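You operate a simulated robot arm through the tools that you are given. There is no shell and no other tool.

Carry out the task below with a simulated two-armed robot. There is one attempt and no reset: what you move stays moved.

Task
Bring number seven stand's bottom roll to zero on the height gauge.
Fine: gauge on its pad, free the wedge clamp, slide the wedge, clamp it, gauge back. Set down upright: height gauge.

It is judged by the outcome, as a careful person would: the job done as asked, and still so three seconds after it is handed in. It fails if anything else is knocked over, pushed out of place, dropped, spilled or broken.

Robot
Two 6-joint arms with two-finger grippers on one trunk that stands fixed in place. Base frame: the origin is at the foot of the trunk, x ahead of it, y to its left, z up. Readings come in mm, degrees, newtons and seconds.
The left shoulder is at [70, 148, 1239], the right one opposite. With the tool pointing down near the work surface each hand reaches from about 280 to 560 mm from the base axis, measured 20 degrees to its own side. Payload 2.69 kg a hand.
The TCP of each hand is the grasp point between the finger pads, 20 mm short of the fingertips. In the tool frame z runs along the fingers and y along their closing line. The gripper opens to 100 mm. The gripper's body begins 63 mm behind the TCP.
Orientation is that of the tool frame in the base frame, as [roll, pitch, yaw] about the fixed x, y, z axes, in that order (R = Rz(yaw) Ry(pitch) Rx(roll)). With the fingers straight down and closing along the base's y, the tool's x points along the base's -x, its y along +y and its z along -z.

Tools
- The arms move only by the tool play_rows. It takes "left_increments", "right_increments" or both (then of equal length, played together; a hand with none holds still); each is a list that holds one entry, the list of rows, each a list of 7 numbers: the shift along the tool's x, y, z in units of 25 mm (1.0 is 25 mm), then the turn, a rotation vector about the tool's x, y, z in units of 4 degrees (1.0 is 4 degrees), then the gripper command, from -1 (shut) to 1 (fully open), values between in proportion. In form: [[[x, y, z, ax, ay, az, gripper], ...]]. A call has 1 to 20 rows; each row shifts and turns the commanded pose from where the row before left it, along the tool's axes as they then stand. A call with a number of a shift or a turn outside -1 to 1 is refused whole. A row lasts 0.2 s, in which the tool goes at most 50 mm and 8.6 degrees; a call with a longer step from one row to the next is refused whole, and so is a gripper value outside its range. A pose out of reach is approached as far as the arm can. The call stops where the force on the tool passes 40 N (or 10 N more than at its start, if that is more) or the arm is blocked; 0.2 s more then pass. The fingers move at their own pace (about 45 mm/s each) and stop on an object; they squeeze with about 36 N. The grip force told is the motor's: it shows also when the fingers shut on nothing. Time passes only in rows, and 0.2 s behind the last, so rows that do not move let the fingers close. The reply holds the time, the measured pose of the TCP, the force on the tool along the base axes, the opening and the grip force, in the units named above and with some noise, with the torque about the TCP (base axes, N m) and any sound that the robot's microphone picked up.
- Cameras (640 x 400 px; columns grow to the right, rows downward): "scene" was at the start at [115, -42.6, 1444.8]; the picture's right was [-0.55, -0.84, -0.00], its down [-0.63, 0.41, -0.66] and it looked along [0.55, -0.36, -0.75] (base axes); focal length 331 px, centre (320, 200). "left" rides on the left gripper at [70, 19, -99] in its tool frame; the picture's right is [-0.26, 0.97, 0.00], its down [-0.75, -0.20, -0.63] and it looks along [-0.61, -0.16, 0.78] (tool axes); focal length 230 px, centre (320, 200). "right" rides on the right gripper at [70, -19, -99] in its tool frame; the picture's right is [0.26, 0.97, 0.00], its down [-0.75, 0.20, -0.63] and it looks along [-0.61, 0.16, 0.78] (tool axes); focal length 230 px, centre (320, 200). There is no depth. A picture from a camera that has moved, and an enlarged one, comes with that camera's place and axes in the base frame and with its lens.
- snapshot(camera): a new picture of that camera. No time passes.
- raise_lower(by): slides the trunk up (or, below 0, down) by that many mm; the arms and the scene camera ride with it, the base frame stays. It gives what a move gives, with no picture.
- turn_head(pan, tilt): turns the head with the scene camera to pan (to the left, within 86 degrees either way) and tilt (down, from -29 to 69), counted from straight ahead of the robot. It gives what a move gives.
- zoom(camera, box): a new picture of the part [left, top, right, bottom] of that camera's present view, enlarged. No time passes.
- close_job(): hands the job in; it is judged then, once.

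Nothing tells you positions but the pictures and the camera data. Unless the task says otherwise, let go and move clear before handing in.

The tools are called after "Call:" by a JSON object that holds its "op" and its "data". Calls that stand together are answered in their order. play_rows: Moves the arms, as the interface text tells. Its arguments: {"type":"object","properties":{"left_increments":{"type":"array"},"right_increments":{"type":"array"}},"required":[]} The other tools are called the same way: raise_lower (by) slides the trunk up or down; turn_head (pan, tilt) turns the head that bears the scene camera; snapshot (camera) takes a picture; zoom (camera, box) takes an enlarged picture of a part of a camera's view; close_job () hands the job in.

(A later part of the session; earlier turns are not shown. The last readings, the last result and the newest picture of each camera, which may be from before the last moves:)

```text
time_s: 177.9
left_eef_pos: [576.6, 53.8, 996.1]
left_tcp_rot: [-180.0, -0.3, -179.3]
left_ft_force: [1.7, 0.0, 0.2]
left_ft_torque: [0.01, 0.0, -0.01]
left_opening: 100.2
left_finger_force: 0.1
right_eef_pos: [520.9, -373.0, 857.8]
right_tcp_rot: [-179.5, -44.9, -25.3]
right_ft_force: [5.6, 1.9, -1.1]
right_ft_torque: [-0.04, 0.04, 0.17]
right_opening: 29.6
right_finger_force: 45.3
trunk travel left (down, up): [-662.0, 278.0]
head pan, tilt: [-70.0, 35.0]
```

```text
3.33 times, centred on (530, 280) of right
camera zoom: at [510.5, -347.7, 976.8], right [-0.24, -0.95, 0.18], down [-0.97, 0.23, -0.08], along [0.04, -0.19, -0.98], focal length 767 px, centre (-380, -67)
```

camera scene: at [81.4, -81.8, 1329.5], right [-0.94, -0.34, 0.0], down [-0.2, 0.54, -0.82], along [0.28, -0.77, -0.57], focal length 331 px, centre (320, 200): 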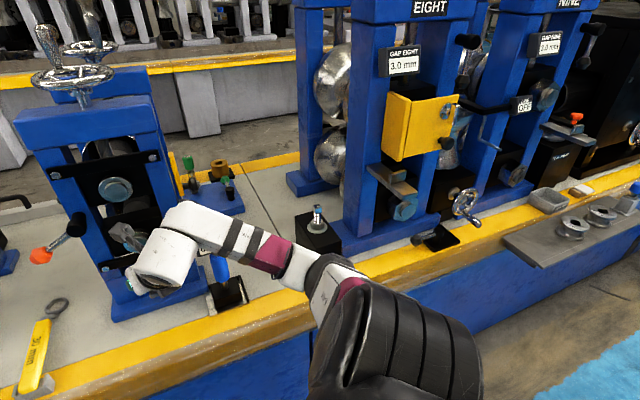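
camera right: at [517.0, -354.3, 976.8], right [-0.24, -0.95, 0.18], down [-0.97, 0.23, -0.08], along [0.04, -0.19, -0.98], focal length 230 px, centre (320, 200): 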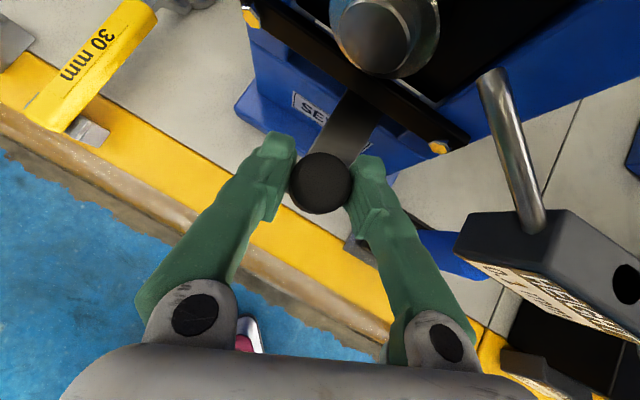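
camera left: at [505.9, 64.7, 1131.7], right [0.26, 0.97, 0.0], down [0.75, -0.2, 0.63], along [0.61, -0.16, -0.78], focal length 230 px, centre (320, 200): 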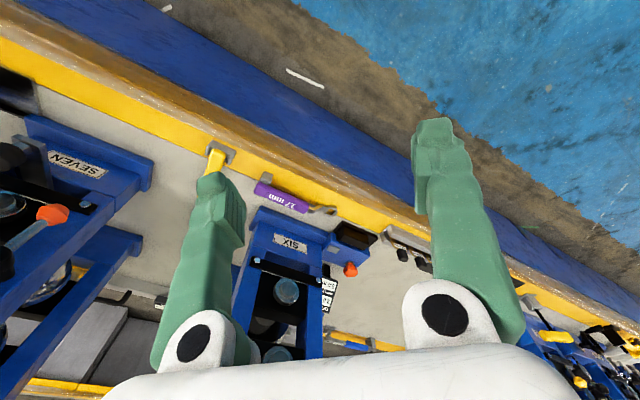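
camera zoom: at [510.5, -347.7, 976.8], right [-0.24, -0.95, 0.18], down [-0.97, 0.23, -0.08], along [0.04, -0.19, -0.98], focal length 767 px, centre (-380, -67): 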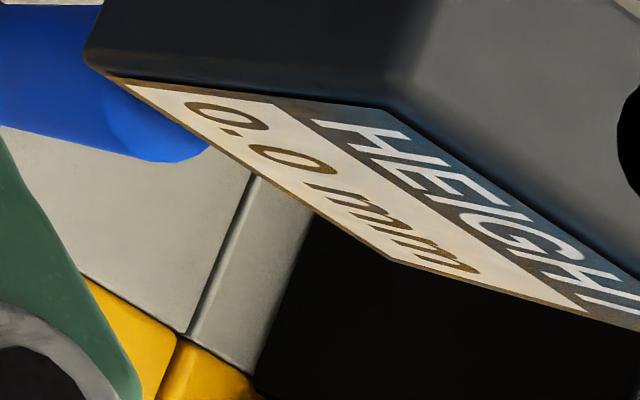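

It reads 0.0 at 21 and 23 mm. The change-overs came about every 8 mm, so 23 mm is the middle of the zero band. I'll let go of the knob, back away, and check that it stays.

Call:
{"op": "play_rows", "data": {"right_increments": [[[0, 0, 0, 0, 0, 0, -0.3], [0, 0, 0, 0, 0, 0, -0.1], [0, 0, 0, 0, 0, 0, 0.1], [0, 0, 0, 0, 0, 0, 0.2], [0, 0, 0, 0, 0, 0, 0.2]]]}}

Call:
{"op": "zoom", "data": {"camera": "right", "box": [460, 220, 600, 340]}}

Call:
{"op": "play_rows", "data": {"right_increments": [[[0, 0, -0.5, 0, 0, 0, 0.2], [0, 0, -0.5, 0, 0, 0, 0.2], [0, 0, -0.5, 0, 0, 0, 0.2], [0, 0, -0.5, 0, 0, 0, 0.2]]]}}

Call:
{"op": "snapshot", "data": {"camera": "right"}}

Call:
{"op": "turn_head", "data": {"pan": -40, "tilt": 35}}

Call:
{"op": "zoom", "data": {"camera": "scene", "box": [240, 100, 420, 300]}}

```text
time_s: 179.1
left_eef_pos: [575.2, 53.2, 996.4]
left_tcp_rot: [-179.8, -0.4, -179.4]
left_ft_force: [0.5, -0.6, 0.8]
left_ft_torque: [0.0, 0.03, 0.0]
left_opening: 100.0
left_finger_force: 0.0
right_eef_pos: [520.5, -373.6, 859.1]
right_tcp_rot: [-179.5, -45.0, -25.3]
right_ft_force: [-0.1, -0.3, -0.3]
right_ft_torque: [0.04, 0.01, 0.0]
right_opening: 60.0
right_finger_force: 0.1
trunk travel left (down, up): [-662.0, 278.0]
head pan, tilt: [-70.0, 35.0]
```

```text
3.33 times, centred on (530, 280) of right
camera zoom: at [509.3, -348.3, 977.2], right [-0.24, -0.95, 0.18], down [-0.97, 0.23, -0.09], along [0.04, -0.19, -0.98], focal length 767 px, centre (-380, -67)
```

zoom: 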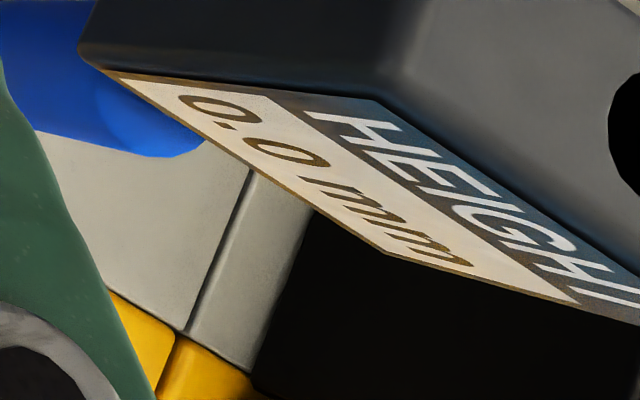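

```text
time_s: 180.1
left_eef_pos: [575.1, 52.8, 996.6]
left_tcp_rot: [-179.9, -0.2, -179.4]
left_ft_force: [0.1, -0.4, -0.3]
left_ft_torque: [-0.01, 0.02, 0.03]
left_opening: 100.2
left_finger_force: 0.1
right_eef_pos: [485.7, -359.0, 893.6]
right_tcp_rot: [-179.4, -44.9, -25.5]
right_ft_force: [-0.7, 0.2, 1.0]
right_ft_torque: [-0.01, 0.01, -0.01]
right_opening: 59.9
right_finger_force: 0.2
trunk travel left (down, up): [-662.0, 278.0]
head pan, tilt: [-70.0, 35.0]
```

```text
taken
camera right: at [475.4, -333.3, 1012.5], right [-0.24, -0.95, 0.18], down [-0.97, 0.23, -0.09], along [0.04, -0.19, -0.98], focal length 230 px, centre (320, 200)
```

right: 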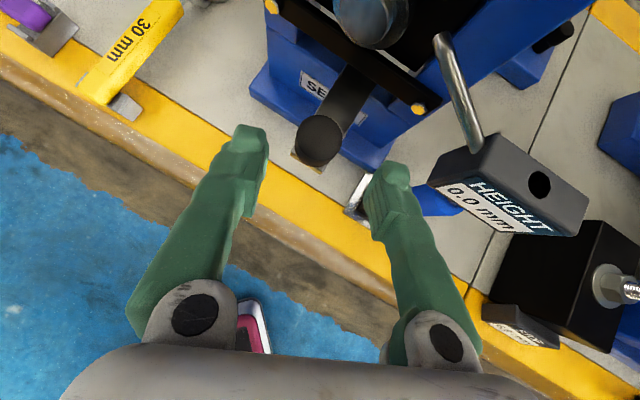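

```text
time_s: 181.0
left_eef_pos: [576.4, 53.1, 997.1]
left_tcp_rot: [-180.0, -0.2, -179.3]
left_ft_force: [0.0, 0.0, 0.1]
left_ft_torque: [0.01, 0.03, 0.0]
left_opening: 100.1
left_finger_force: 0.0
right_eef_pos: [485.5, -359.5, 894.0]
right_tcp_rot: [-179.4, -44.9, -25.4]
right_ft_force: [-0.4, 0.1, 1.4]
right_ft_torque: [0.04, -0.02, 0.0]
right_opening: 60.0
right_finger_force: 0.0
trunk travel left (down, up): [-662.0, 278.0]
head pan, tilt: [-40.0, 35.0]
```

```text
2.00 times, centred on (330, 200) of scene
camera zoom: at [116.8, -56.4, 1329.6], right [-0.64, -0.77, 0.0], down [-0.44, 0.37, -0.82], along [0.63, -0.53, -0.57], focal length 661 px, centre (300, 200)
```

zoom: 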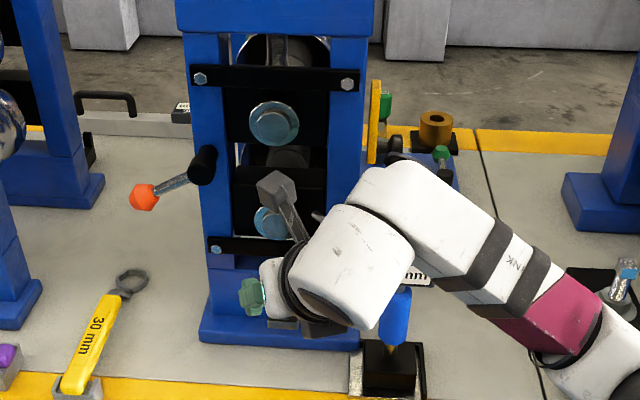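

The gauge holds at 0.0 with the wedge released. Now I must swing the lever back down to clamp. I'll close the fingers and go to the upper left of the lever, step by step.

Call:
{"op": "play_rows", "data": {"right_increments": [[[0.392, -0.615, 0.236, 0, 0, 0, -0.4], [0.392, -0.615, 0.236, 0, 0, 0, -1], [0.392, -0.615, 0.236, 0, 0, 0, -1], [0.392, -0.615, 0.236, 0, 0, 0, -1]]]}}

Call:
{"op": "play_rows", "data": {"right_increments": [[[0.2, -0.5, -0.2, 0, 0, 0, -1], [0.2, -0.5, -0.2, 0, 0, 0, -1], [0.2, -0.5, -0.2, 0, 0, 0, -1]]]}}

Call:
{"op": "snapshot", "data": {"camera": "right"}}

Call:
{"op": "zoom", "data": {"camera": "scene", "box": [240, 100, 420, 300]}}

```text
time_s: 182.0
left_eef_pos: [576.4, 54.6, 995.1]
left_tcp_rot: [-179.9, -0.4, -179.3]
left_ft_force: [-1.2, -0.4, -0.3]
left_ft_torque: [0.04, 0.01, 0.01]
left_opening: 99.9
left_finger_force: 0.1
right_eef_pos: [553.4, -322.5, 905.0]
right_tcp_rot: [-179.6, -44.9, -25.2]
right_ft_force: [0.5, -0.2, 1.1]
right_ft_torque: [-0.04, -0.01, -0.04]
right_opening: 0.0
right_finger_force: 21.3
trunk travel left (down, up): [-662.0, 278.0]
head pan, tilt: [-40.0, 35.0]
```

```text
time_s: 182.8
left_eef_pos: [576.1, 54.3, 997.6]
left_tcp_rot: [-180.0, -0.3, -179.4]
left_ft_force: [-0.2, -0.9, 0.3]
left_ft_torque: [0.0, 0.04, 0.03]
left_opening: 100.1
left_finger_force: 0.0
right_eef_pos: [560.6, -304.9, 932.7]
right_tcp_rot: [-179.3, -44.8, -25.3]
right_ft_force: [-0.6, 0.3, -0.2]
right_ft_torque: [-0.01, 0.0, -0.02]
right_opening: 0.0
right_finger_force: 29.2
right hand out of reach, approached as far as the arm can: row 2, 3
trunk travel left (down, up): [-662.0, 278.0]
head pan, tilt: [-40.0, 35.0]
```

```text
taken
camera right: at [550.6, -281.3, 1053.5], right [-0.24, -0.96, 0.17], down [-0.97, 0.23, -0.08], along [0.04, -0.19, -0.98], focal length 230 px, centre (320, 200)
```

right: 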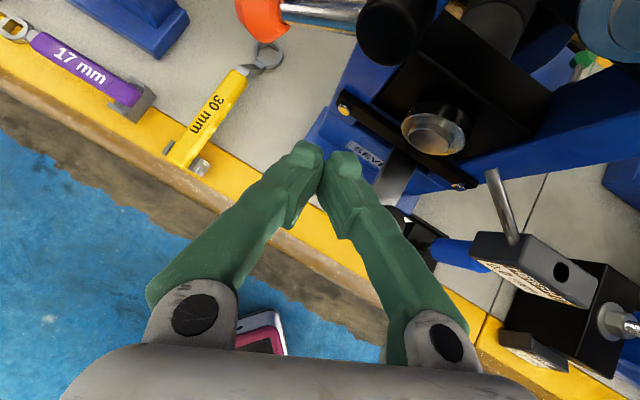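

```text
2.00 times, centred on (330, 200) of scene
camera zoom: at [116.8, -56.1, 1329.6], right [-0.64, -0.77, 0.0], down [-0.44, 0.37, -0.82], along [0.63, -0.53, -0.57], focal length 661 px, centre (300, 200)
```

zoom: 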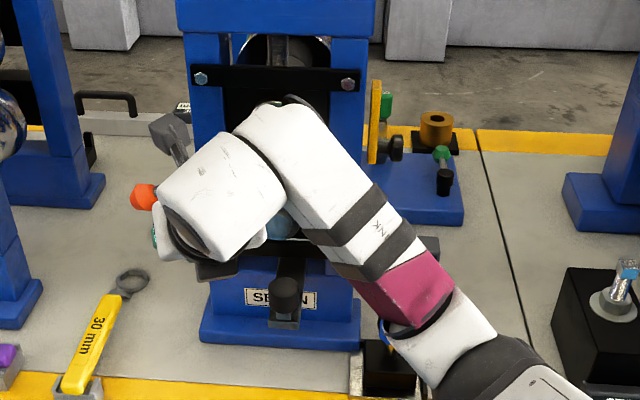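

The arm stops at a wrist limit here; the reach pattern suggests going round: back right, up above the hub, then forward over the lever. I'll do the first part and check.

Call:
{"op": "play_rows", "data": {"right_increments": [[[0.545, 0.35, -0.545, 0, 0, 0, -1], [0.545, 0.35, -0.545, 0, 0, 0, -1], [0.545, 0.35, -0.545, 0, 0, 0, -1], [0.545, 0.35, -0.545, 0, 0, 0, -1]]]}}

Call:
{"op": "snapshot", "data": {"camera": "right"}}

Call:
{"op": "zoom", "data": {"camera": "scene", "box": [220, 60, 420, 300]}}

```text
time_s: 183.8
left_eef_pos: [575.1, 52.8, 996.2]
left_tcp_rot: [179.9, -0.3, -179.4]
left_ft_force: [-0.3, -0.7, -0.4]
left_ft_torque: [0.02, 0.01, -0.01]
left_opening: 99.9
left_finger_force: 0.1
right_eef_pos: [546.3, -337.3, 1012.0]
right_tcp_rot: [-179.4, -44.9, -25.2]
right_ft_force: [-1.1, 0.0, -1.0]
right_ft_torque: [0.0, -0.01, 0.0]
right_opening: 0.0
right_finger_force: 30.1
trunk travel left (down, up): [-662.0, 278.0]
head pan, tilt: [-40.0, 35.0]
```

```text
taken
camera right: at [535.4, -311.0, 1131.1], right [-0.24, -0.95, 0.18], down [-0.97, 0.23, -0.08], along [0.04, -0.19, -0.98], focal length 230 px, centre (320, 200)
```

right: 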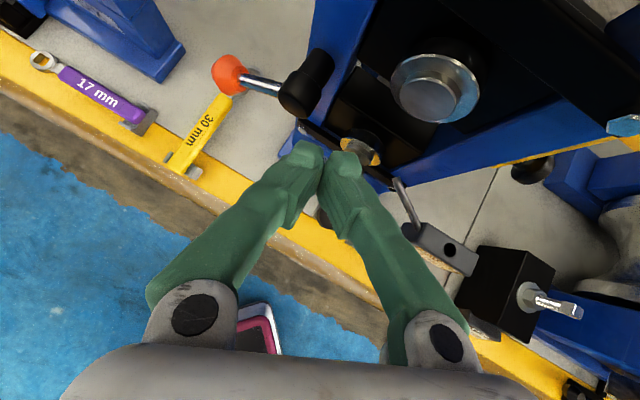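

```text
1.67 times, centred on (320, 180) of scene
camera zoom: at [116.4, -56.4, 1329.6], right [-0.64, -0.77, 0.0], down [-0.44, 0.37, -0.82], along [0.63, -0.53, -0.57], focal length 551 px, centre (320, 233)
```

zoom: 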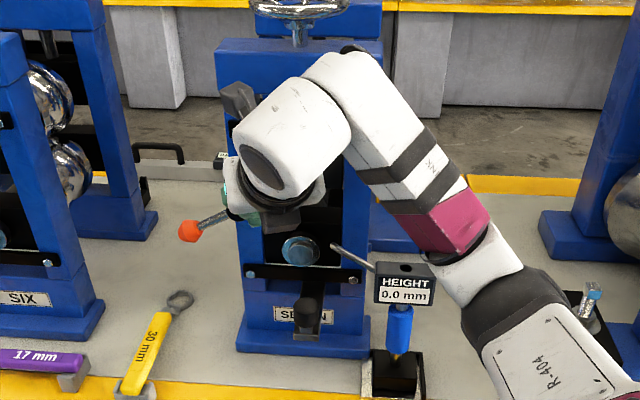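

Free to move, and the display plainly shows 0.0. Now forward over the lever, staying above the hub.

Call:
{"op": "play_rows", "data": {"right_increments": [[[0.442, -0.444, 0.442, 0, 0, 0, -1], [0.442, -0.444, 0.442, 0, 0, 0, -1], [0.442, -0.444, 0.442, 0, 0, 0, -1], [0.442, -0.444, 0.442, 0, 0, 0, -1], [0.442, -0.444, 0.442, 0, 0, 0, -1]]]}}

Call:
{"op": "snapshot", "data": {"camera": "right"}}

Call:
{"op": "zoom", "data": {"camera": "scene", "box": [220, 60, 420, 300]}}

```text
time_s: 185.0
left_eef_pos: [576.6, 53.6, 997.6]
left_tcp_rot: [-179.9, -0.3, -179.3]
left_ft_force: [0.0, 0.5, -0.5]
left_ft_torque: [0.02, 0.02, -0.02]
left_opening: 99.6
left_finger_force: 0.1
right_eef_pos: [638.5, -324.0, 1014.2]
right_tcp_rot: [-179.1, -44.8, -25.3]
right_ft_force: [-0.3, -0.3, 0.3]
right_ft_torque: [-0.01, -0.01, 0.02]
right_opening: 0.0
right_finger_force: 29.8
right hand out of reach, approached as far as the arm can: row 5
trunk travel left (down, up): [-662.0, 278.0]
head pan, tilt: [-40.0, 35.0]
```

```text
taken
camera right: at [628.8, -298.8, 1132.0], right [-0.24, -0.96, 0.17], down [-0.97, 0.23, -0.08], along [0.04, -0.19, -0.98], focal length 230 px, centre (320, 200)
```

right: 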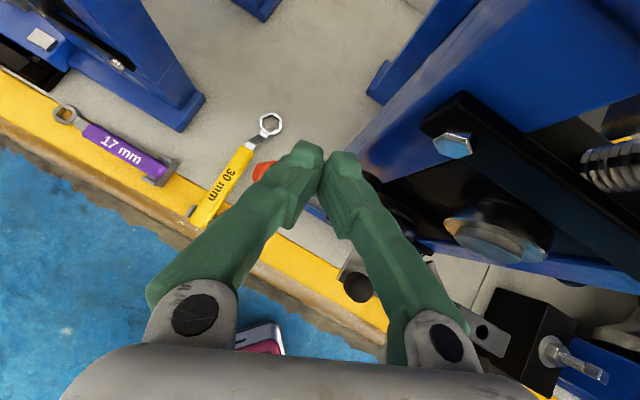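

```text
1.67 times, centred on (320, 180) of scene
camera zoom: at [117.4, -56.2, 1329.5], right [-0.64, -0.77, 0.0], down [-0.44, 0.37, -0.82], along [0.63, -0.53, -0.57], focal length 551 px, centre (320, 233)
```

zoom: 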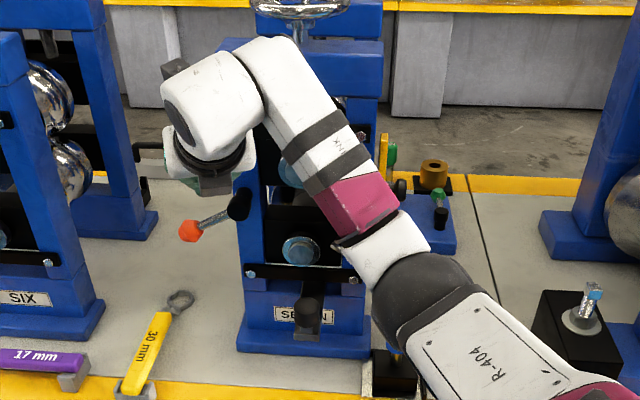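

I'm over the lever but at the same limit to the left. Lowering the trunk should free the reach, so I'll pull the hand back a little, raise it 175 mm, then lower the trunk by the same amount.

Call:
{"op": "play_rows", "data": {"right_increments": [[[-0.34, 0.23, -0.34, 0, 0, 0, -1], [-0.34, 0.23, -0.34, 0, 0, 0, -1], [-0.34, 0.23, -0.34, 0, 0, 0, -1]]]}}

Call:
{"op": "play_rows", "data": {"right_increments": [[[0.5, 0, -0.5, 0, 0, 0, -1], [0.5, 0, -0.5, 0, 0, 0, -1], [0.5, 0, -0.5, 0, 0, 0, -1], [0.5, 0, -0.5, 0, 0, 0, -1], [0.5, 0, -0.5, 0, 0, 0, -1], [0.5, 0, -0.5, 0, 0, 0, -1], [0.5, 0, -0.5, 0, 0, 0, -1], [0.5, 0, -0.5, 0, 0, 0, -1], [0.5, 0, -0.5, 0, 0, 0, -1], [0.5, 0, -0.5, 0, 0, 0, -1]]]}}

Call:
{"op": "snapshot", "data": {"camera": "scene"}}

```text
time_s: 185.8
left_eef_pos: [575.1, 52.9, 996.6]
left_tcp_rot: [180.0, -0.2, -179.4]
left_ft_force: [0.7, 0.2, 0.1]
left_ft_torque: [0.05, 0.0, -0.01]
left_opening: 100.0
left_finger_force: 0.1
right_eef_pos: [598.1, -326.1, 1011.6]
right_tcp_rot: [-179.4, -44.9, -25.4]
right_ft_force: [1.0, 0.5, 0.6]
right_ft_torque: [0.0, -0.01, -0.03]
right_opening: 0.0
right_finger_force: 29.2
trunk travel left (down, up): [-662.0, 278.0]
head pan, tilt: [-40.0, 35.0]
```

```text
time_s: 188.0
left_eef_pos: [575.3, 53.2, 996.2]
left_tcp_rot: [-179.9, -0.2, -179.4]
left_ft_force: [0.2, -0.5, -0.3]
left_ft_torque: [0.01, -0.04, -0.02]
left_opening: 100.2
left_finger_force: 0.0
right_eef_pos: [600.2, -329.3, 1188.1]
right_tcp_rot: [-179.4, -45.0, -25.3]
right_ft_force: [0.0, -0.2, 0.8]
right_ft_torque: [-0.03, 0.0, 0.0]
right_opening: 0.0
right_finger_force: 29.4
right hand out of reach, approached as far as the arm can: row 10
trunk travel left (down, up): [-662.0, 278.0]
head pan, tilt: [-40.0, 35.0]
```

```text
taken
camera scene: at [116.7, -55.9, 1329.6], right [-0.64, -0.77, 0.0], down [-0.44, 0.37, -0.82], along [0.63, -0.53, -0.57], focal length 331 px, centre (320, 200)
```

scene: 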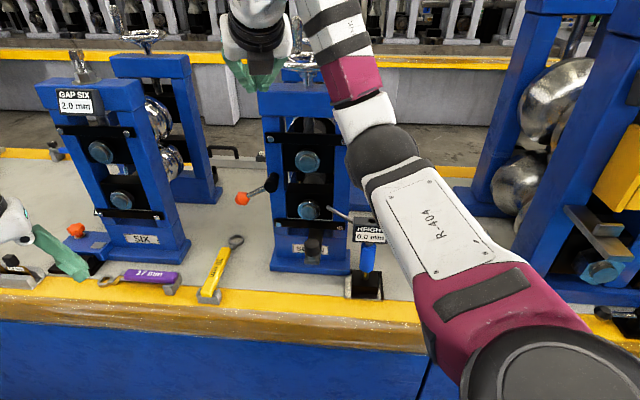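

The hand is high and clear, and the elbow is well in front of the gauge. Lowering the trunk 175 mm.

Call:
{"op": "raise_lower", "data": {"by": -175}}

Call:
{"op": "snapshot", "data": {"camera": "scene"}}

Call:
{"op": "snapshot", "data": {"camera": "right"}}

```text
time_s: 190.0
left_eef_pos: [576.1, 53.9, 821.4]
left_tcp_rot: [-179.9, -0.2, -179.4]
left_ft_force: [-0.5, -0.2, 0.6]
left_ft_torque: [0.0, 0.01, 0.01]
left_opening: 100.1
left_finger_force: 0.1
right_eef_pos: [601.6, -328.5, 1013.2]
right_tcp_rot: [-179.4, -44.9, -25.4]
right_ft_force: [0.0, -0.3, -0.6]
right_ft_torque: [0.01, -0.02, -0.03]
right_opening: 0.0
right_finger_force: 29.9
trunk travel left (down, up): [-487.0, 453.0]
head pan, tilt: [-40.0, 35.0]
```

```text
taken
camera scene: at [116.7, -56.2, 1154.6], right [-0.64, -0.77, 0.0], down [-0.44, 0.37, -0.82], along [0.63, -0.53, -0.57], focal length 331 px, centre (320, 200)
```

scene: 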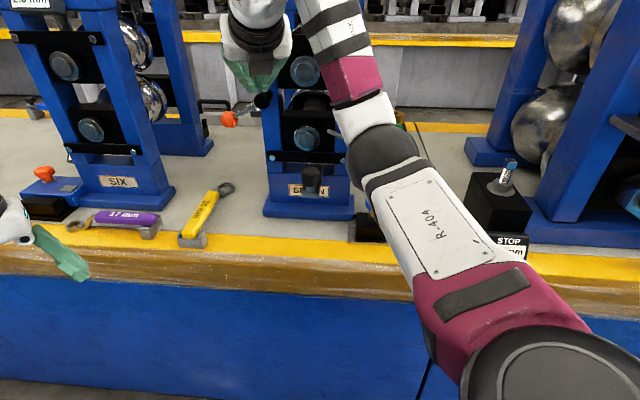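

```text
taken
camera right: at [590.2, -303.2, 1133.1], right [-0.24, -0.95, 0.17], down [-0.97, 0.23, -0.09], along [0.04, -0.19, -0.98], focal length 230 px, centre (320, 200)
```

right: 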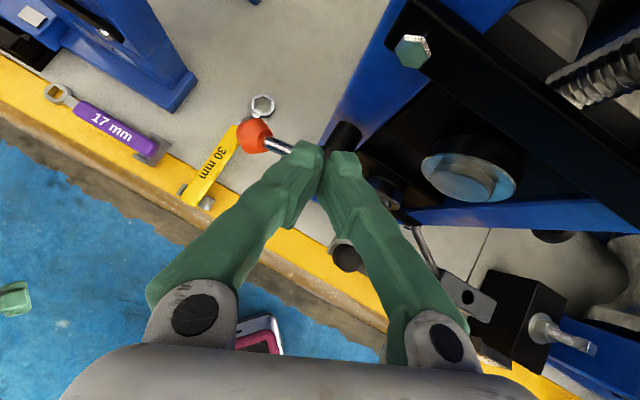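

The lever is in view below the fingers. I'll slide left above the hub first, then down toward the upper-left side of the knob.

Call:
{"op": "play_rows", "data": {"right_increments": [[[0.229, -0.547, 0.228, 0, 0, 0, -1], [0.229, -0.547, 0.228, 0, 0, 0, -1], [0.229, -0.547, 0.228, 0, 0, 0, -1], [0.229, -0.547, 0.228, 0, 0, 0, -1], [0.229, -0.547, 0.228, 0, 0, 0, -1]]]}}

Call:
{"op": "snapshot", "data": {"camera": "right"}}

Call:
{"op": "zoom", "data": {"camera": "scene", "box": [180, 40, 360, 220]}}

```text
time_s: 191.2
left_eef_pos: [575.2, 53.9, 821.8]
left_tcp_rot: [-179.9, -0.2, -179.4]
left_ft_force: [-0.4, 0.4, -0.2]
left_ft_torque: [0.0, -0.02, -0.05]
left_opening: 100.2
left_finger_force: 0.0
right_eef_pos: [623.3, -316.2, 1004.5]
right_tcp_rot: [-178.9, -44.9, -25.4]
right_ft_force: [0.3, 0.8, 0.2]
right_ft_torque: [0.01, 0.02, -0.02]
right_opening: 0.0
right_finger_force: 29.5
right hand out of reach, approached as far as the arm can: row 2, 3, 4, 5
trunk travel left (down, up): [-487.0, 453.0]
head pan, tilt: [-40.0, 35.0]
```

```text
taken
camera right: at [612.6, -290.6, 1124.1], right [-0.24, -0.96, 0.17], down [-0.97, 0.23, -0.09], along [0.05, -0.18, -0.98], focal length 230 px, centre (320, 200)
```

right: 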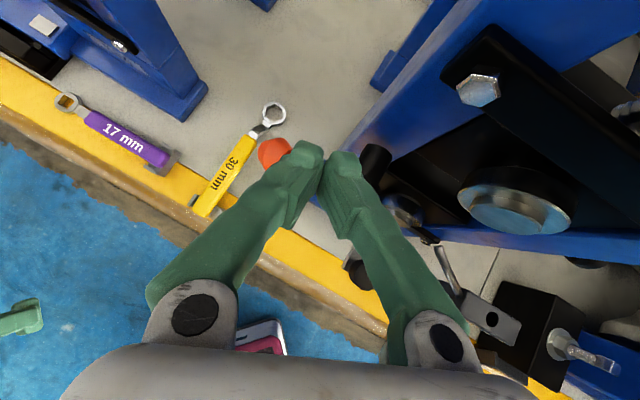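

```text
2.22 times, centred on (270, 130) of scene
camera zoom: at [116.9, -56.3, 1154.6], right [-0.64, -0.77, 0.0], down [-0.44, 0.37, -0.82], along [0.63, -0.53, -0.57], focal length 735 px, centre (431, 356)
```

zoom: 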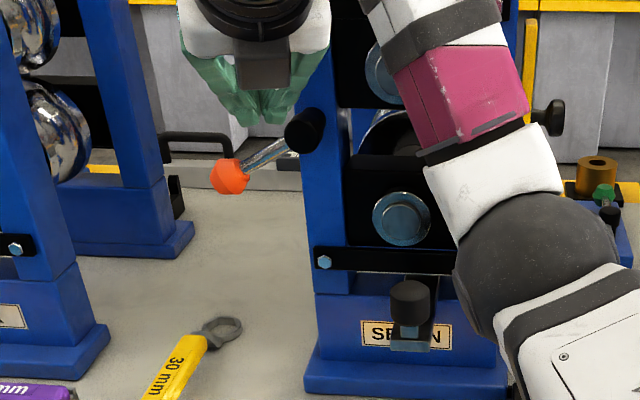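

By my estimate the wrist nears a singular alignment (fingers parallel to the arm-plane normal). Flattening the hand should get away from that, so I'll lift slightly and tilt it flatter.

Call:
{"op": "play_rows", "data": {"right_increments": [[[0.25, 0, -0.25, 0, 0, 0, -1], [0.25, 0, -0.25, 0, 0, 0, -1], [0, 0, 0, 0, 1, 0, -1], [0, 0, 0, 0, 1, 0, -1], [0, 0, 0, 0, 1, 0, -1], [0, 0, 0, 0, 1, 0, -1], [0, 0, 0, 0, 1, 0, -1]]]}}

Call:
{"op": "snapshot", "data": {"camera": "right"}}

Call:
{"op": "zoom", "data": {"camera": "scene", "box": [180, 0, 360, 220]}}

```text
time_s: 192.8
left_eef_pos: [574.7, 53.9, 821.0]
left_tcp_rot: [179.9, -0.2, -179.4]
left_ft_force: [-0.4, 0.5, -0.3]
left_ft_torque: [0.03, -0.02, 0.04]
left_opening: 100.1
left_finger_force: 0.0
right_eef_pos: [609.5, -331.3, 1020.3]
right_tcp_rot: [-178.6, -65.0, -26.1]
right_ft_force: [-0.2, 0.2, -0.8]
right_ft_torque: [-0.01, -0.01, -0.04]
right_opening: 0.1
right_finger_force: 29.5
right hand out of reach, approached as far as the arm can: row 1, 2, 5, 6, 7
trunk travel left (down, up): [-487.0, 453.0]
head pan, tilt: [-40.0, 35.0]
```

```text
taken
camera right: at [562.4, -290.3, 1124.3], right [-0.3, -0.93, 0.22], down [-0.89, 0.19, -0.42], along [0.34, -0.33, -0.88], focal length 230 px, centre (320, 200)
```

right: 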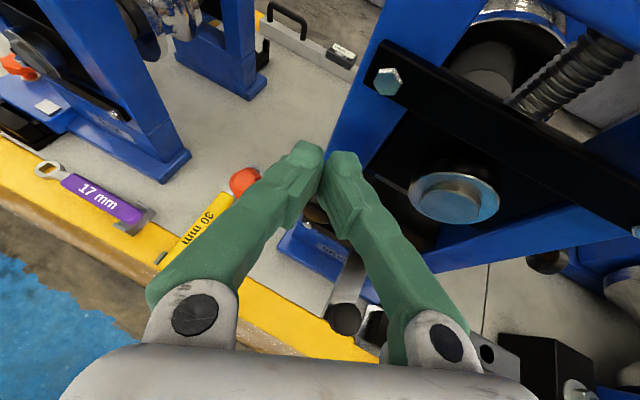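

```text
1.82 times, centred on (270, 110) of scene
camera zoom: at [116.8, -56.6, 1154.6], right [-0.64, -0.77, 0.0], down [-0.44, 0.37, -0.82], along [0.63, -0.53, -0.57], focal length 601 px, centre (411, 364)
```

zoom: 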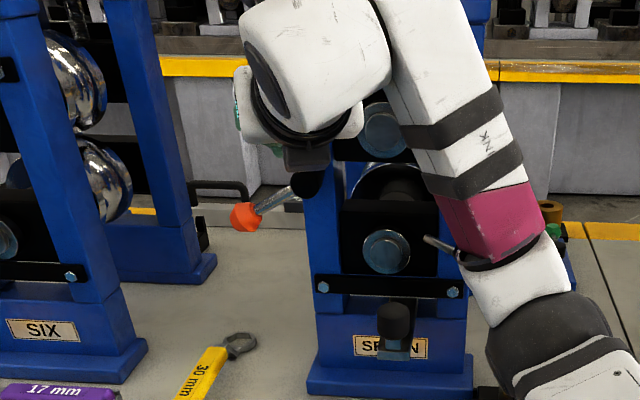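

Call:
{"op": "play_rows", "data": {"right_increments": [[[0.055, -0.378, 0.118, 0, 0, 0, -1], [0.055, -0.378, 0.118, 0, 0, 0, -1], [0.055, -0.378, 0.118, 0, 0, 0, -1]]]}}

```text
time_s: 193.6
left_eef_pos: [575.4, 53.6, 820.9]
left_tcp_rot: [-180.0, -0.2, -179.4]
left_ft_force: [-0.1, 0.1, 0.3]
left_ft_torque: [-0.01, 0.0, -0.01]
left_opening: 99.8
left_finger_force: 0.1
right_eef_pos: [610.1, -332.4, 1018.2]
right_tcp_rot: [-178.6, -64.9, -25.9]
right_ft_force: [0.7, 0.1, 0.7]
right_ft_torque: [0.01, 0.0, -0.02]
right_opening: 0.1
right_finger_force: 29.6
right hand out of reach, approached as far as the arm can: row 1, 2, 3
trunk travel left (down, up): [-487.0, 453.0]
head pan, tilt: [-40.0, 35.0]
```

The wrist seems unable to go further left than about y=-240. Pointing the hand a bit more straight ahead keeps it right of that. I'll back off, restore 45°, yaw to -20° and raise the trunk 100 mm.

Call:
{"op": "play_rows", "data": {"right_increments": [[[-0.304, 0.35, -0.652, 0, 0, 0, -1], [-0.304, 0.35, -0.652, 0, 0, 0, -1], [-0.304, 0.35, -0.652, 0, 0, 0, -1], [0, 0, 0, 0, -1, 0, -1], [0, 0, 0, 0, -1, 0, -1], [0, 0, 0, 0, -1, 0, -1], [0, 0, 0, 0, -1, 0, -1], [0, 0, 0, 0, -1, 0, -1], [0, 0, 0, 0.53, 0, -0.53, -1], [0, 0, 0, 0.53, 0, -0.53, -1]]]}}

Call:
{"op": "raise_lower", "data": {"by": 100}}

Call:
{"op": "snapshot", "data": {"camera": "scene"}}

Call:
{"op": "snapshot", "data": {"camera": "right"}}

```text
time_s: 195.8
left_eef_pos: [576.2, 53.3, 821.5]
left_tcp_rot: [179.9, -0.3, -179.4]
left_ft_force: [0.5, 0.0, 0.0]
left_ft_torque: [-0.03, -0.02, 0.0]
left_opening: 99.8
left_finger_force: 0.1
right_eef_pos: [576.6, -362.5, 1008.5]
right_tcp_rot: [-179.4, -45.0, -19.4]
right_ft_force: [0.7, 0.0, -0.5]
right_ft_torque: [-0.01, 0.0, 0.0]
right_opening: 0.1
right_finger_force: 29.7
right hand out of reach, approached as far as the arm can: row 5, 6, 7, 8
trunk travel left (down, up): [-487.0, 453.0]
head pan, tilt: [-40.0, 35.0]
```

```text
time_s: 197.1
left_eef_pos: [576.1, 53.0, 920.6]
left_tcp_rot: [179.9, -0.3, -179.5]
left_ft_force: [0.2, -0.5, -0.3]
left_ft_torque: [0.01, 0.01, 0.04]
left_opening: 100.0
left_finger_force: 0.0
right_eef_pos: [576.5, -363.7, 1106.9]
right_tcp_rot: [-179.4, -44.9, -19.4]
right_ft_force: [-0.4, -0.7, 0.7]
right_ft_torque: [-0.01, 0.0, -0.02]
right_opening: 0.0
right_finger_force: 29.5
trunk travel left (down, up): [-587.0, 353.0]
head pan, tilt: [-40.0, 35.0]
```

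```text
taken
camera scene: at [117.2, -56.4, 1254.5], right [-0.64, -0.77, 0.0], down [-0.44, 0.37, -0.82], along [0.63, -0.53, -0.57], focal length 331 px, centre (320, 200)
```

scene: 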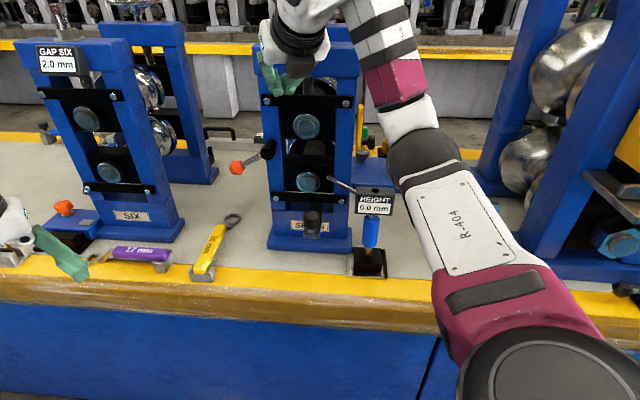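

```text
taken
camera right: at [563.9, -339.0, 1226.4], right [-0.14, -0.97, 0.17], down [-0.99, 0.13, -0.09], along [0.06, -0.18, -0.98], focal length 230 px, centre (320, 200)
```

right: 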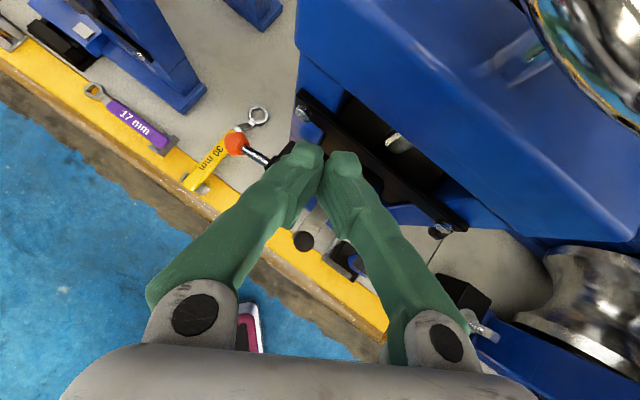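

Gauge 0.0 and lever unchanged. Now to a waypoint front-left of the hub.

Call:
{"op": "play_rows", "data": {"right_increments": [[[-0.348, -0.55, 0.41, 0, 0, 0, -1], [-0.348, -0.55, 0.41, 0, 0, 0, -1], [-0.348, -0.55, 0.41, 0, 0, 0, -1], [-0.348, -0.55, 0.41, 0, 0, 0, -1], [-0.348, -0.55, 0.41, 0, 0, 0, -1]]]}}

Call:
{"op": "snapshot", "data": {"camera": "right"}}

```text
time_s: 198.3
left_eef_pos: [576.3, 54.3, 921.7]
left_tcp_rot: [-179.9, -0.4, -179.4]
left_ft_force: [-0.5, 0.4, 0.6]
left_ft_torque: [-0.02, 0.04, -0.03]
left_opening: 100.0
left_finger_force: 0.1
right_eef_pos: [605.5, -297.8, 1040.9]
right_tcp_rot: [-179.2, -45.0, -19.2]
right_ft_force: [-0.2, -0.2, 0.8]
right_ft_torque: [0.03, 0.01, -0.01]
right_opening: 0.0
right_finger_force: 29.1
trunk travel left (down, up): [-587.0, 353.0]
head pan, tilt: [-40.0, 35.0]
```

```text
taken
camera right: at [591.3, -273.5, 1159.8], right [-0.14, -0.97, 0.17], down [-0.99, 0.13, -0.09], along [0.06, -0.18, -0.98], focal length 230 px, centre (320, 200)
```

right: 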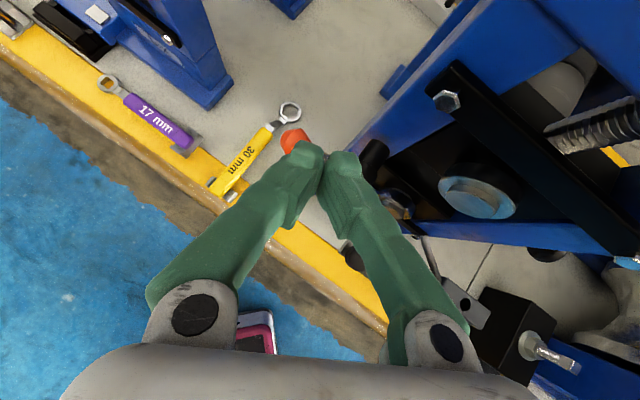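

No limit hit this time. Now to just above the rod, left of the hub.

Call:
{"op": "play_rows", "data": {"right_increments": [[[-0.08, -0.086, 0.584, 0, 0, 0, -1], [-0.08, -0.086, 0.584, 0, 0, 0, -1], [-0.08, -0.086, 0.584, 0, 0, 0, -1], [-0.08, -0.086, 0.584, 0, 0, 0, -1]]]}}

Call:
{"op": "snapshot", "data": {"camera": "right"}}

Call:
{"op": "zoom", "data": {"camera": "scene", "box": [200, 60, 380, 260]}}

```text
time_s: 199.3
left_eef_pos: [576.1, 53.6, 922.3]
left_tcp_rot: [-180.0, -0.3, -179.5]
left_ft_force: [0.7, -0.3, 0.0]
left_ft_torque: [-0.01, -0.01, 0.01]
left_opening: 100.1
left_finger_force: 0.1
right_eef_pos: [639.8, -303.4, 992.6]
right_tcp_rot: [-179.5, -44.9, -19.2]
right_ft_force: [0.1, -0.9, 0.4]
right_ft_torque: [0.0, 0.01, 0.0]
right_opening: 0.0
right_finger_force: 29.2
trunk travel left (down, up): [-587.0, 353.0]
head pan, tilt: [-40.0, 35.0]
```

```text
taken
camera right: at [627.5, -278.6, 1112.2], right [-0.14, -0.97, 0.17], down [-0.99, 0.13, -0.09], along [0.06, -0.19, -0.98], focal length 230 px, centre (320, 200)
```

right: 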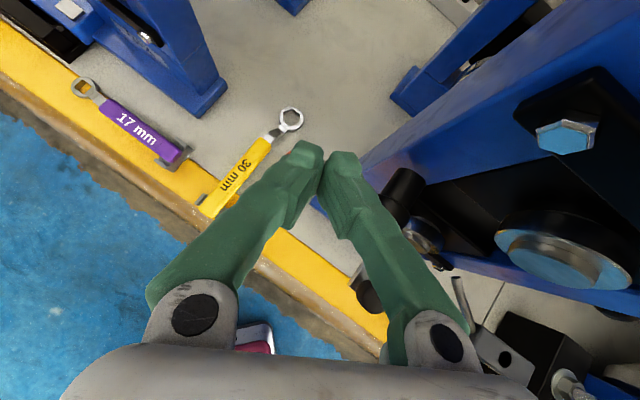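

```text
2.00 times, centred on (290, 160) of scene
camera zoom: at [117.6, -56.4, 1254.5], right [-0.64, -0.77, 0.0], down [-0.44, 0.37, -0.82], along [0.63, -0.53, -0.57], focal length 661 px, centre (380, 280)
```

zoom: 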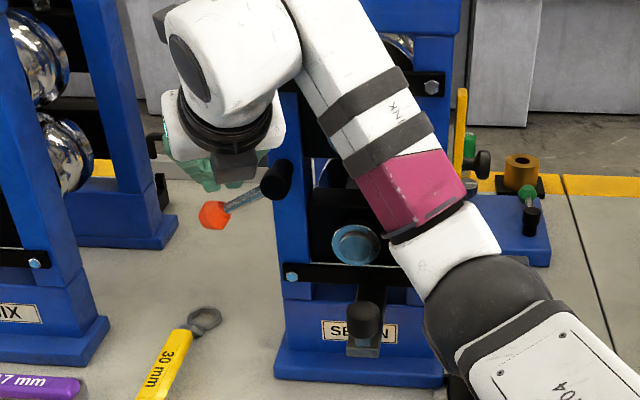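

The fingertips are right above the rod, clear of the hub. Lowering onto it gently.

Call:
{"op": "play_rows", "data": {"right_increments": [[[-0.233, -0.036, 0.257, 0, 0, 0, -1], [-0.233, -0.036, 0.257, 0, 0, 0, -1], [-0.233, -0.036, 0.257, 0, 0, 0, -1]]]}}

Call:
{"op": "play_rows", "data": {"right_increments": [[[-0.115, 0.05, 0.081, 0, 0, 0, -1], [-0.115, 0.05, 0.081, 0, 0, 0, -1], [-0.115, 0.05, 0.081, 0, 0, 0, -1], [-0.115, 0.05, 0.081, 0, 0, 0, -1]]]}}

Call:
{"op": "zoom", "data": {"camera": "scene", "box": [200, 60, 380, 260]}}

Call:
{"op": "snapshot", "data": {"camera": "right"}}

```text
time_s: 200.1
left_eef_pos: [576.3, 52.7, 922.2]
left_tcp_rot: [180.0, -0.3, -179.4]
left_ft_force: [0.7, 0.8, -0.1]
left_ft_torque: [-0.01, 0.0, -0.01]
left_opening: 100.0
left_finger_force: 0.0
right_eef_pos: [644.4, -299.6, 968.6]
right_tcp_rot: [-179.4, -45.0, -19.3]
right_ft_force: [-0.7, -0.1, -0.3]
right_ft_torque: [-0.04, 0.01, 0.05]
right_opening: 0.0
right_finger_force: 29.4
trunk travel left (down, up): [-587.0, 353.0]
head pan, tilt: [-40.0, 35.0]
```

```text
time_s: 201.1
left_eef_pos: [574.2, 55.1, 922.0]
left_tcp_rot: [-179.9, -0.2, -179.3]
left_ft_force: [-0.3, -1.0, 0.1]
left_ft_torque: [0.02, -0.02, 0.0]
left_opening: 99.7
left_finger_force: 0.1
right_eef_pos: [638.5, -301.8, 955.9]
right_tcp_rot: [-179.4, -45.1, -19.2]
right_ft_force: [-2.6, 4.2, 4.1]
right_ft_torque: [-0.04, 0.07, -0.04]
right_opening: 0.0
right_finger_force: 29.6
trunk travel left (down, up): [-587.0, 353.0]
head pan, tilt: [-40.0, 35.0]
```

```text
2.00 times, centred on (290, 160) of scene
camera zoom: at [115.0, -54.5, 1254.9], right [-0.64, -0.77, 0.0], down [-0.44, 0.37, -0.82], along [0.63, -0.53, -0.57], focal length 661 px, centre (380, 280)
```

zoom: 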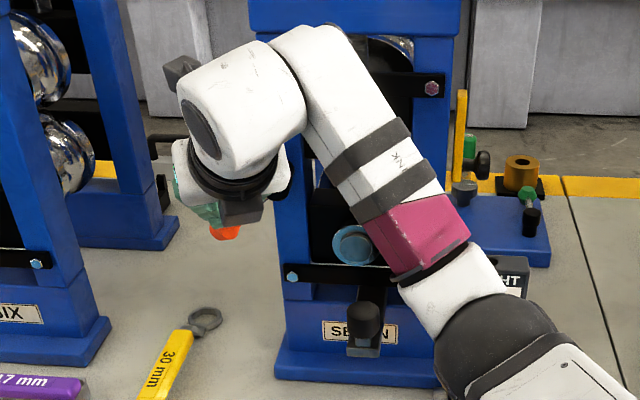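

```text
taken
camera right: at [624.7, -277.0, 1075.0], right [-0.14, -0.97, 0.18], down [-0.99, 0.13, -0.09], along [0.06, -0.19, -0.98], focal length 230 px, centre (320, 200)
```

right: 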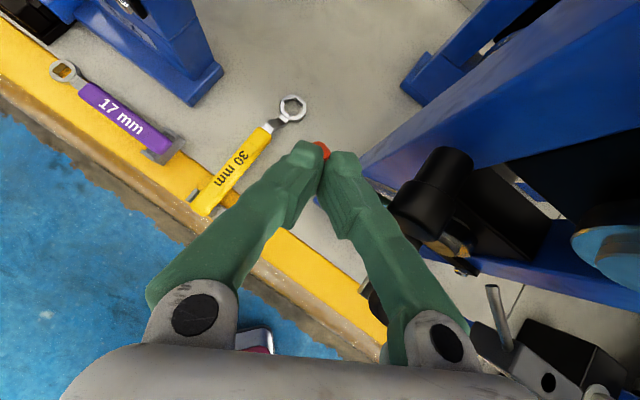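

The lever is following down (now about 45°) with only about 6 N. Continuing along the arc.

Call:
{"op": "play_rows", "data": {"right_increments": [[[-0.111, 0.081, 0.055, 0, 0, 0, -1], [-0.111, 0.081, 0.055, 0, 0, 0, -1], [-0.111, 0.081, 0.055, 0, 0, 0, -1], [-0.111, 0.081, 0.055, 0, 0, 0, -1]]]}}

Call:
{"op": "play_rows", "data": {"right_increments": [[[-0.1, 0.106, 0.028, 0, 0, 0, -1], [-0.1, 0.106, 0.028, 0, 0, 0, -1], [-0.1, 0.106, 0.028, 0, 0, 0, -1], [-0.1, 0.106, 0.028, 0, 0, 0, -1]]]}}

Call:
{"op": "zoom", "data": {"camera": "scene", "box": [200, 60, 380, 260]}}

Call:
{"op": "snapshot", "data": {"camera": "right"}}

```text
time_s: 202.1
left_eef_pos: [574.4, 55.1, 922.8]
left_tcp_rot: [-179.9, -0.3, -179.5]
left_ft_force: [-0.4, -0.1, 0.2]
left_ft_torque: [-0.01, -0.02, 0.03]
left_opening: 99.9
left_finger_force: 0.1
right_eef_pos: [631.7, -308.5, 944.4]
right_tcp_rot: [-179.4, -45.1, -19.3]
right_ft_force: [-2.8, 5.3, 4.0]
right_ft_torque: [-0.02, 0.04, -0.03]
right_opening: 0.0
right_finger_force: 29.2
trunk travel left (down, up): [-587.0, 353.0]
head pan, tilt: [-40.0, 35.0]
```

```text
time_s: 203.1
left_eef_pos: [574.4, 57.0, 922.2]
left_tcp_rot: [-179.7, -0.1, -179.3]
left_ft_force: [-0.7, 0.2, 0.7]
left_ft_torque: [0.02, 0.0, -0.03]
left_opening: 99.8
left_finger_force: 0.0
right_eef_pos: [623.7, -315.6, 933.9]
right_tcp_rot: [-179.5, -45.1, -19.3]
right_ft_force: [0.2, 6.4, 4.0]
right_ft_torque: [-0.15, 0.03, 0.0]
right_opening: 0.1
right_finger_force: 29.6
trunk travel left (down, up): [-587.0, 353.0]
head pan, tilt: [-40.0, 35.0]
```

```text
2.00 times, centred on (290, 160) of scene
camera zoom: at [116.3, -53.7, 1254.8], right [-0.64, -0.77, 0.0], down [-0.44, 0.37, -0.82], along [0.63, -0.53, -0.57], focal length 661 px, centre (380, 280)
```

zoom: 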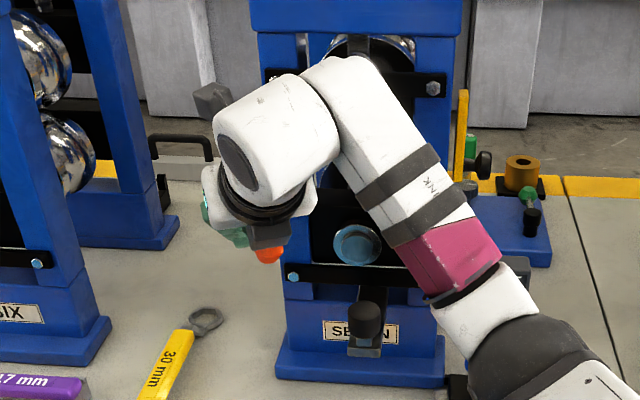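

```text
taken
camera right: at [610.7, -290.8, 1053.4], right [-0.14, -0.97, 0.18], down [-0.99, 0.13, -0.09], along [0.06, -0.19, -0.98], focal length 230 px, centre (320, 200)
```

right: 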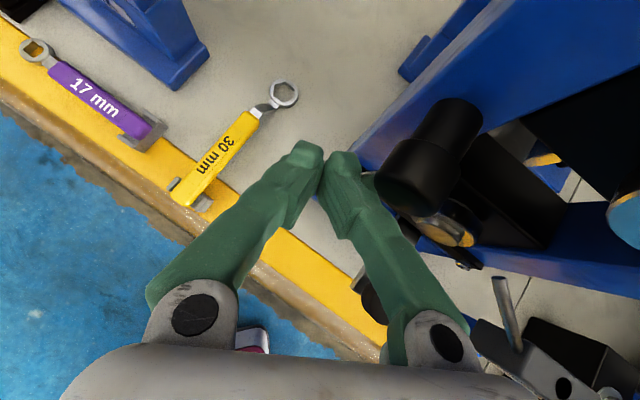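

The knob is now almost back down (about 13°). The last stretch to the right, in small steps, until it meets its stop.

Call:
{"op": "play_rows", "data": {"right_increments": [[[-0.084, 0.123, 0, 0, 0, 0, -1], [-0.084, 0.123, 0, 0, 0, 0, -1], [-0.084, 0.123, 0, 0, 0, 0, -1], [-0.084, 0.123, 0, 0, 0, 0, -1]]]}}

Call:
{"op": "zoom", "data": {"camera": "scene", "box": [200, 60, 380, 260]}}

Call:
{"op": "snapshot", "data": {"camera": "right"}}

```text
time_s: 204.1
left_eef_pos: [576.5, 59.0, 920.1]
left_tcp_rot: [-179.6, -0.3, -179.3]
left_ft_force: [-0.7, 0.1, -0.6]
left_ft_torque: [0.01, 0.02, 0.01]
left_opening: 100.2
left_finger_force: 0.1
right_eef_pos: [615.4, -321.4, 929.7]
right_tcp_rot: [-179.5, -45.1, -18.7]
right_ft_force: [8.0, 21.6, 5.6]
right_ft_torque: [-0.22, 0.01, 0.21]
right_opening: 0.3
right_finger_force: 29.3
trunk travel left (down, up): [-587.0, 353.0]
head pan, tilt: [-40.0, 35.0]
```

```text
2.00 times, centred on (290, 160) of scene
camera zoom: at [119.0, -48.0, 1254.8], right [-0.64, -0.77, 0.01], down [-0.44, 0.36, -0.82], along [0.63, -0.53, -0.57], focal length 661 px, centre (380, 280)
```

zoom: 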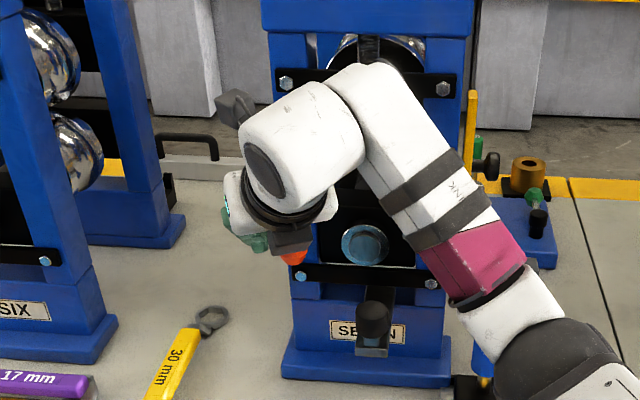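

```text
taken
camera right: at [603.0, -295.7, 1048.7], right [-0.14, -0.97, 0.18], down [-0.99, 0.12, -0.09], along [0.06, -0.19, -0.98], focal length 230 px, centre (320, 200)
```

right: 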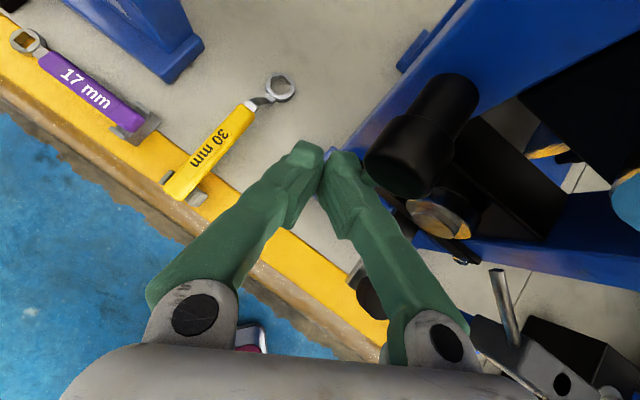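

The lever is back at vertical against its stop. Easing off the pressure to the left, then withdrawing back and up.

Call:
{"op": "play_rows", "data": {"right_increments": [[[0.037, -0.195, -0.03, 0, 0, 0, -1], [0.037, -0.195, -0.03, 0, 0, 0, -1], [0.037, -0.195, -0.03, 0, 0, 0, -1]]]}}

Call:
{"op": "zoom", "data": {"camera": "scene", "box": [200, 60, 380, 260]}}

```text
time_s: 204.9
left_eef_pos: [575.6, 52.5, 921.0]
left_tcp_rot: [-180.0, -0.4, -179.4]
left_ft_force: [0.0, 0.2, -0.1]
left_ft_torque: [-0.01, -0.03, 0.02]
left_opening: 100.0
left_finger_force: 0.1
right_eef_pos: [619.6, -316.5, 929.2]
right_tcp_rot: [-179.6, -45.0, -19.6]
right_ft_force: [-0.3, 0.8, -0.6]
right_ft_torque: [-0.05, 0.0, -0.01]
right_opening: 0.0
right_finger_force: 29.4
trunk travel left (down, up): [-587.0, 353.0]
head pan, tilt: [-40.0, 35.0]
```

```text
2.00 times, centred on (290, 160) of scene
camera zoom: at [116.7, -57.6, 1254.5], right [-0.65, -0.76, 0.0], down [-0.44, 0.37, -0.82], along [0.62, -0.53, -0.57], focal length 661 px, centre (380, 280)
```

zoom: 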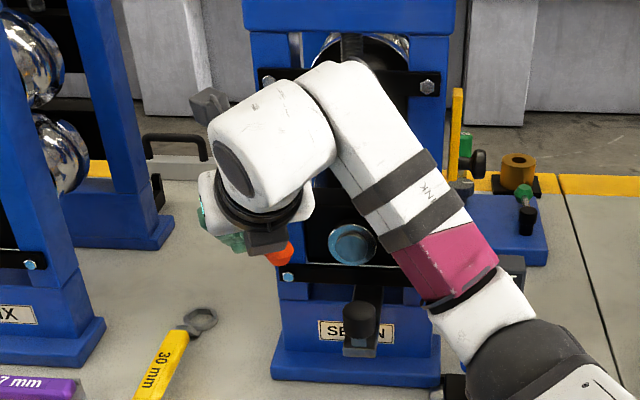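

The knob stays put at vertical with no load. Withdrawing the hand: first straight back, then back and up.

Call:
{"op": "play_rows", "data": {"right_increments": [[[-0.066, -0.16, -0.406, 0, 0, 0, -1], [-0.066, -0.16, -0.406, 0, 0, 0, -1]]]}}

Call:
{"op": "play_rows", "data": {"right_increments": [[[-0.105, 0.246, -0.671, 0, 0, 0, -1], [-0.105, 0.246, -0.671, 0, 0, 0, -1], [-0.105, 0.246, -0.671, 0, 0, 0, -1], [-0.105, 0.246, -0.671, 0, 0, 0, -1]]]}}

Call:
{"op": "snapshot", "data": {"camera": "scene"}}

Call:
{"op": "snapshot", "data": {"camera": "right"}}

```text
time_s: 205.5
left_eef_pos: [574.3, 54.0, 921.9]
left_tcp_rot: [-179.8, -0.2, -179.5]
left_ft_force: [0.2, 0.0, -0.5]
left_ft_torque: [0.0, 0.01, 0.03]
left_opening: 100.3
left_finger_force: 0.1
right_eef_pos: [606.3, -301.3, 943.0]
right_tcp_rot: [-179.4, -45.0, -19.4]
right_ft_force: [0.0, 0.9, 0.1]
right_ft_torque: [0.03, -0.02, -0.01]
right_opening: 0.0
right_finger_force: 30.2
trunk travel left (down, up): [-587.0, 353.0]
head pan, tilt: [-40.0, 35.0]
```

```text
time_s: 206.5
left_eef_pos: [574.4, 53.9, 921.2]
left_tcp_rot: [180.0, -0.3, -179.4]
left_ft_force: [-0.1, -0.1, 0.0]
left_ft_torque: [0.03, -0.01, 0.0]
left_opening: 100.1
left_finger_force: 0.1
right_eef_pos: [546.7, -306.4, 983.4]
right_tcp_rot: [-179.2, -44.9, -19.4]
right_ft_force: [0.6, 0.1, -0.1]
right_ft_torque: [-0.02, 0.01, 0.04]
right_opening: 0.0
right_finger_force: 29.5
trunk travel left (down, up): [-587.0, 353.0]
head pan, tilt: [-40.0, 35.0]
```

```text
taken
camera scene: at [116.2, -56.1, 1254.6], right [-0.64, -0.77, 0.0], down [-0.44, 0.37, -0.82], along [0.63, -0.53, -0.57], focal length 331 px, centre (320, 200)
```

scene: 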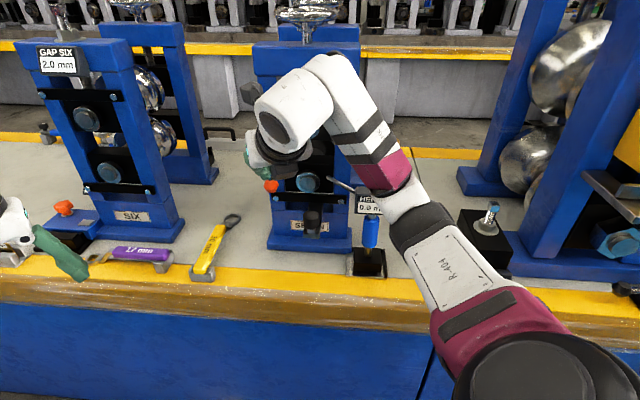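

```text
taken
camera right: at [533.0, -282.9, 1102.7], right [-0.14, -0.97, 0.17], down [-0.99, 0.13, -0.09], along [0.06, -0.18, -0.98], focal length 230 px, centre (320, 200)
```

right: 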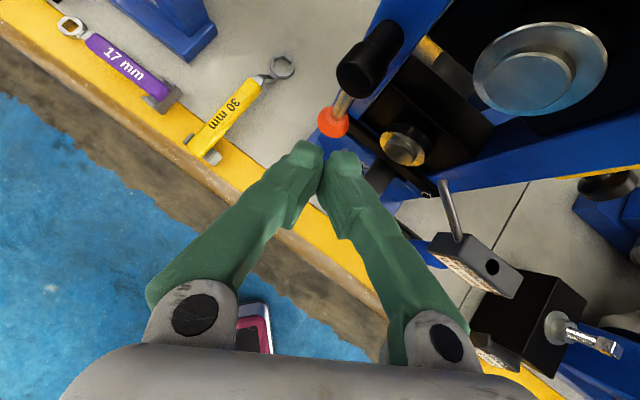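

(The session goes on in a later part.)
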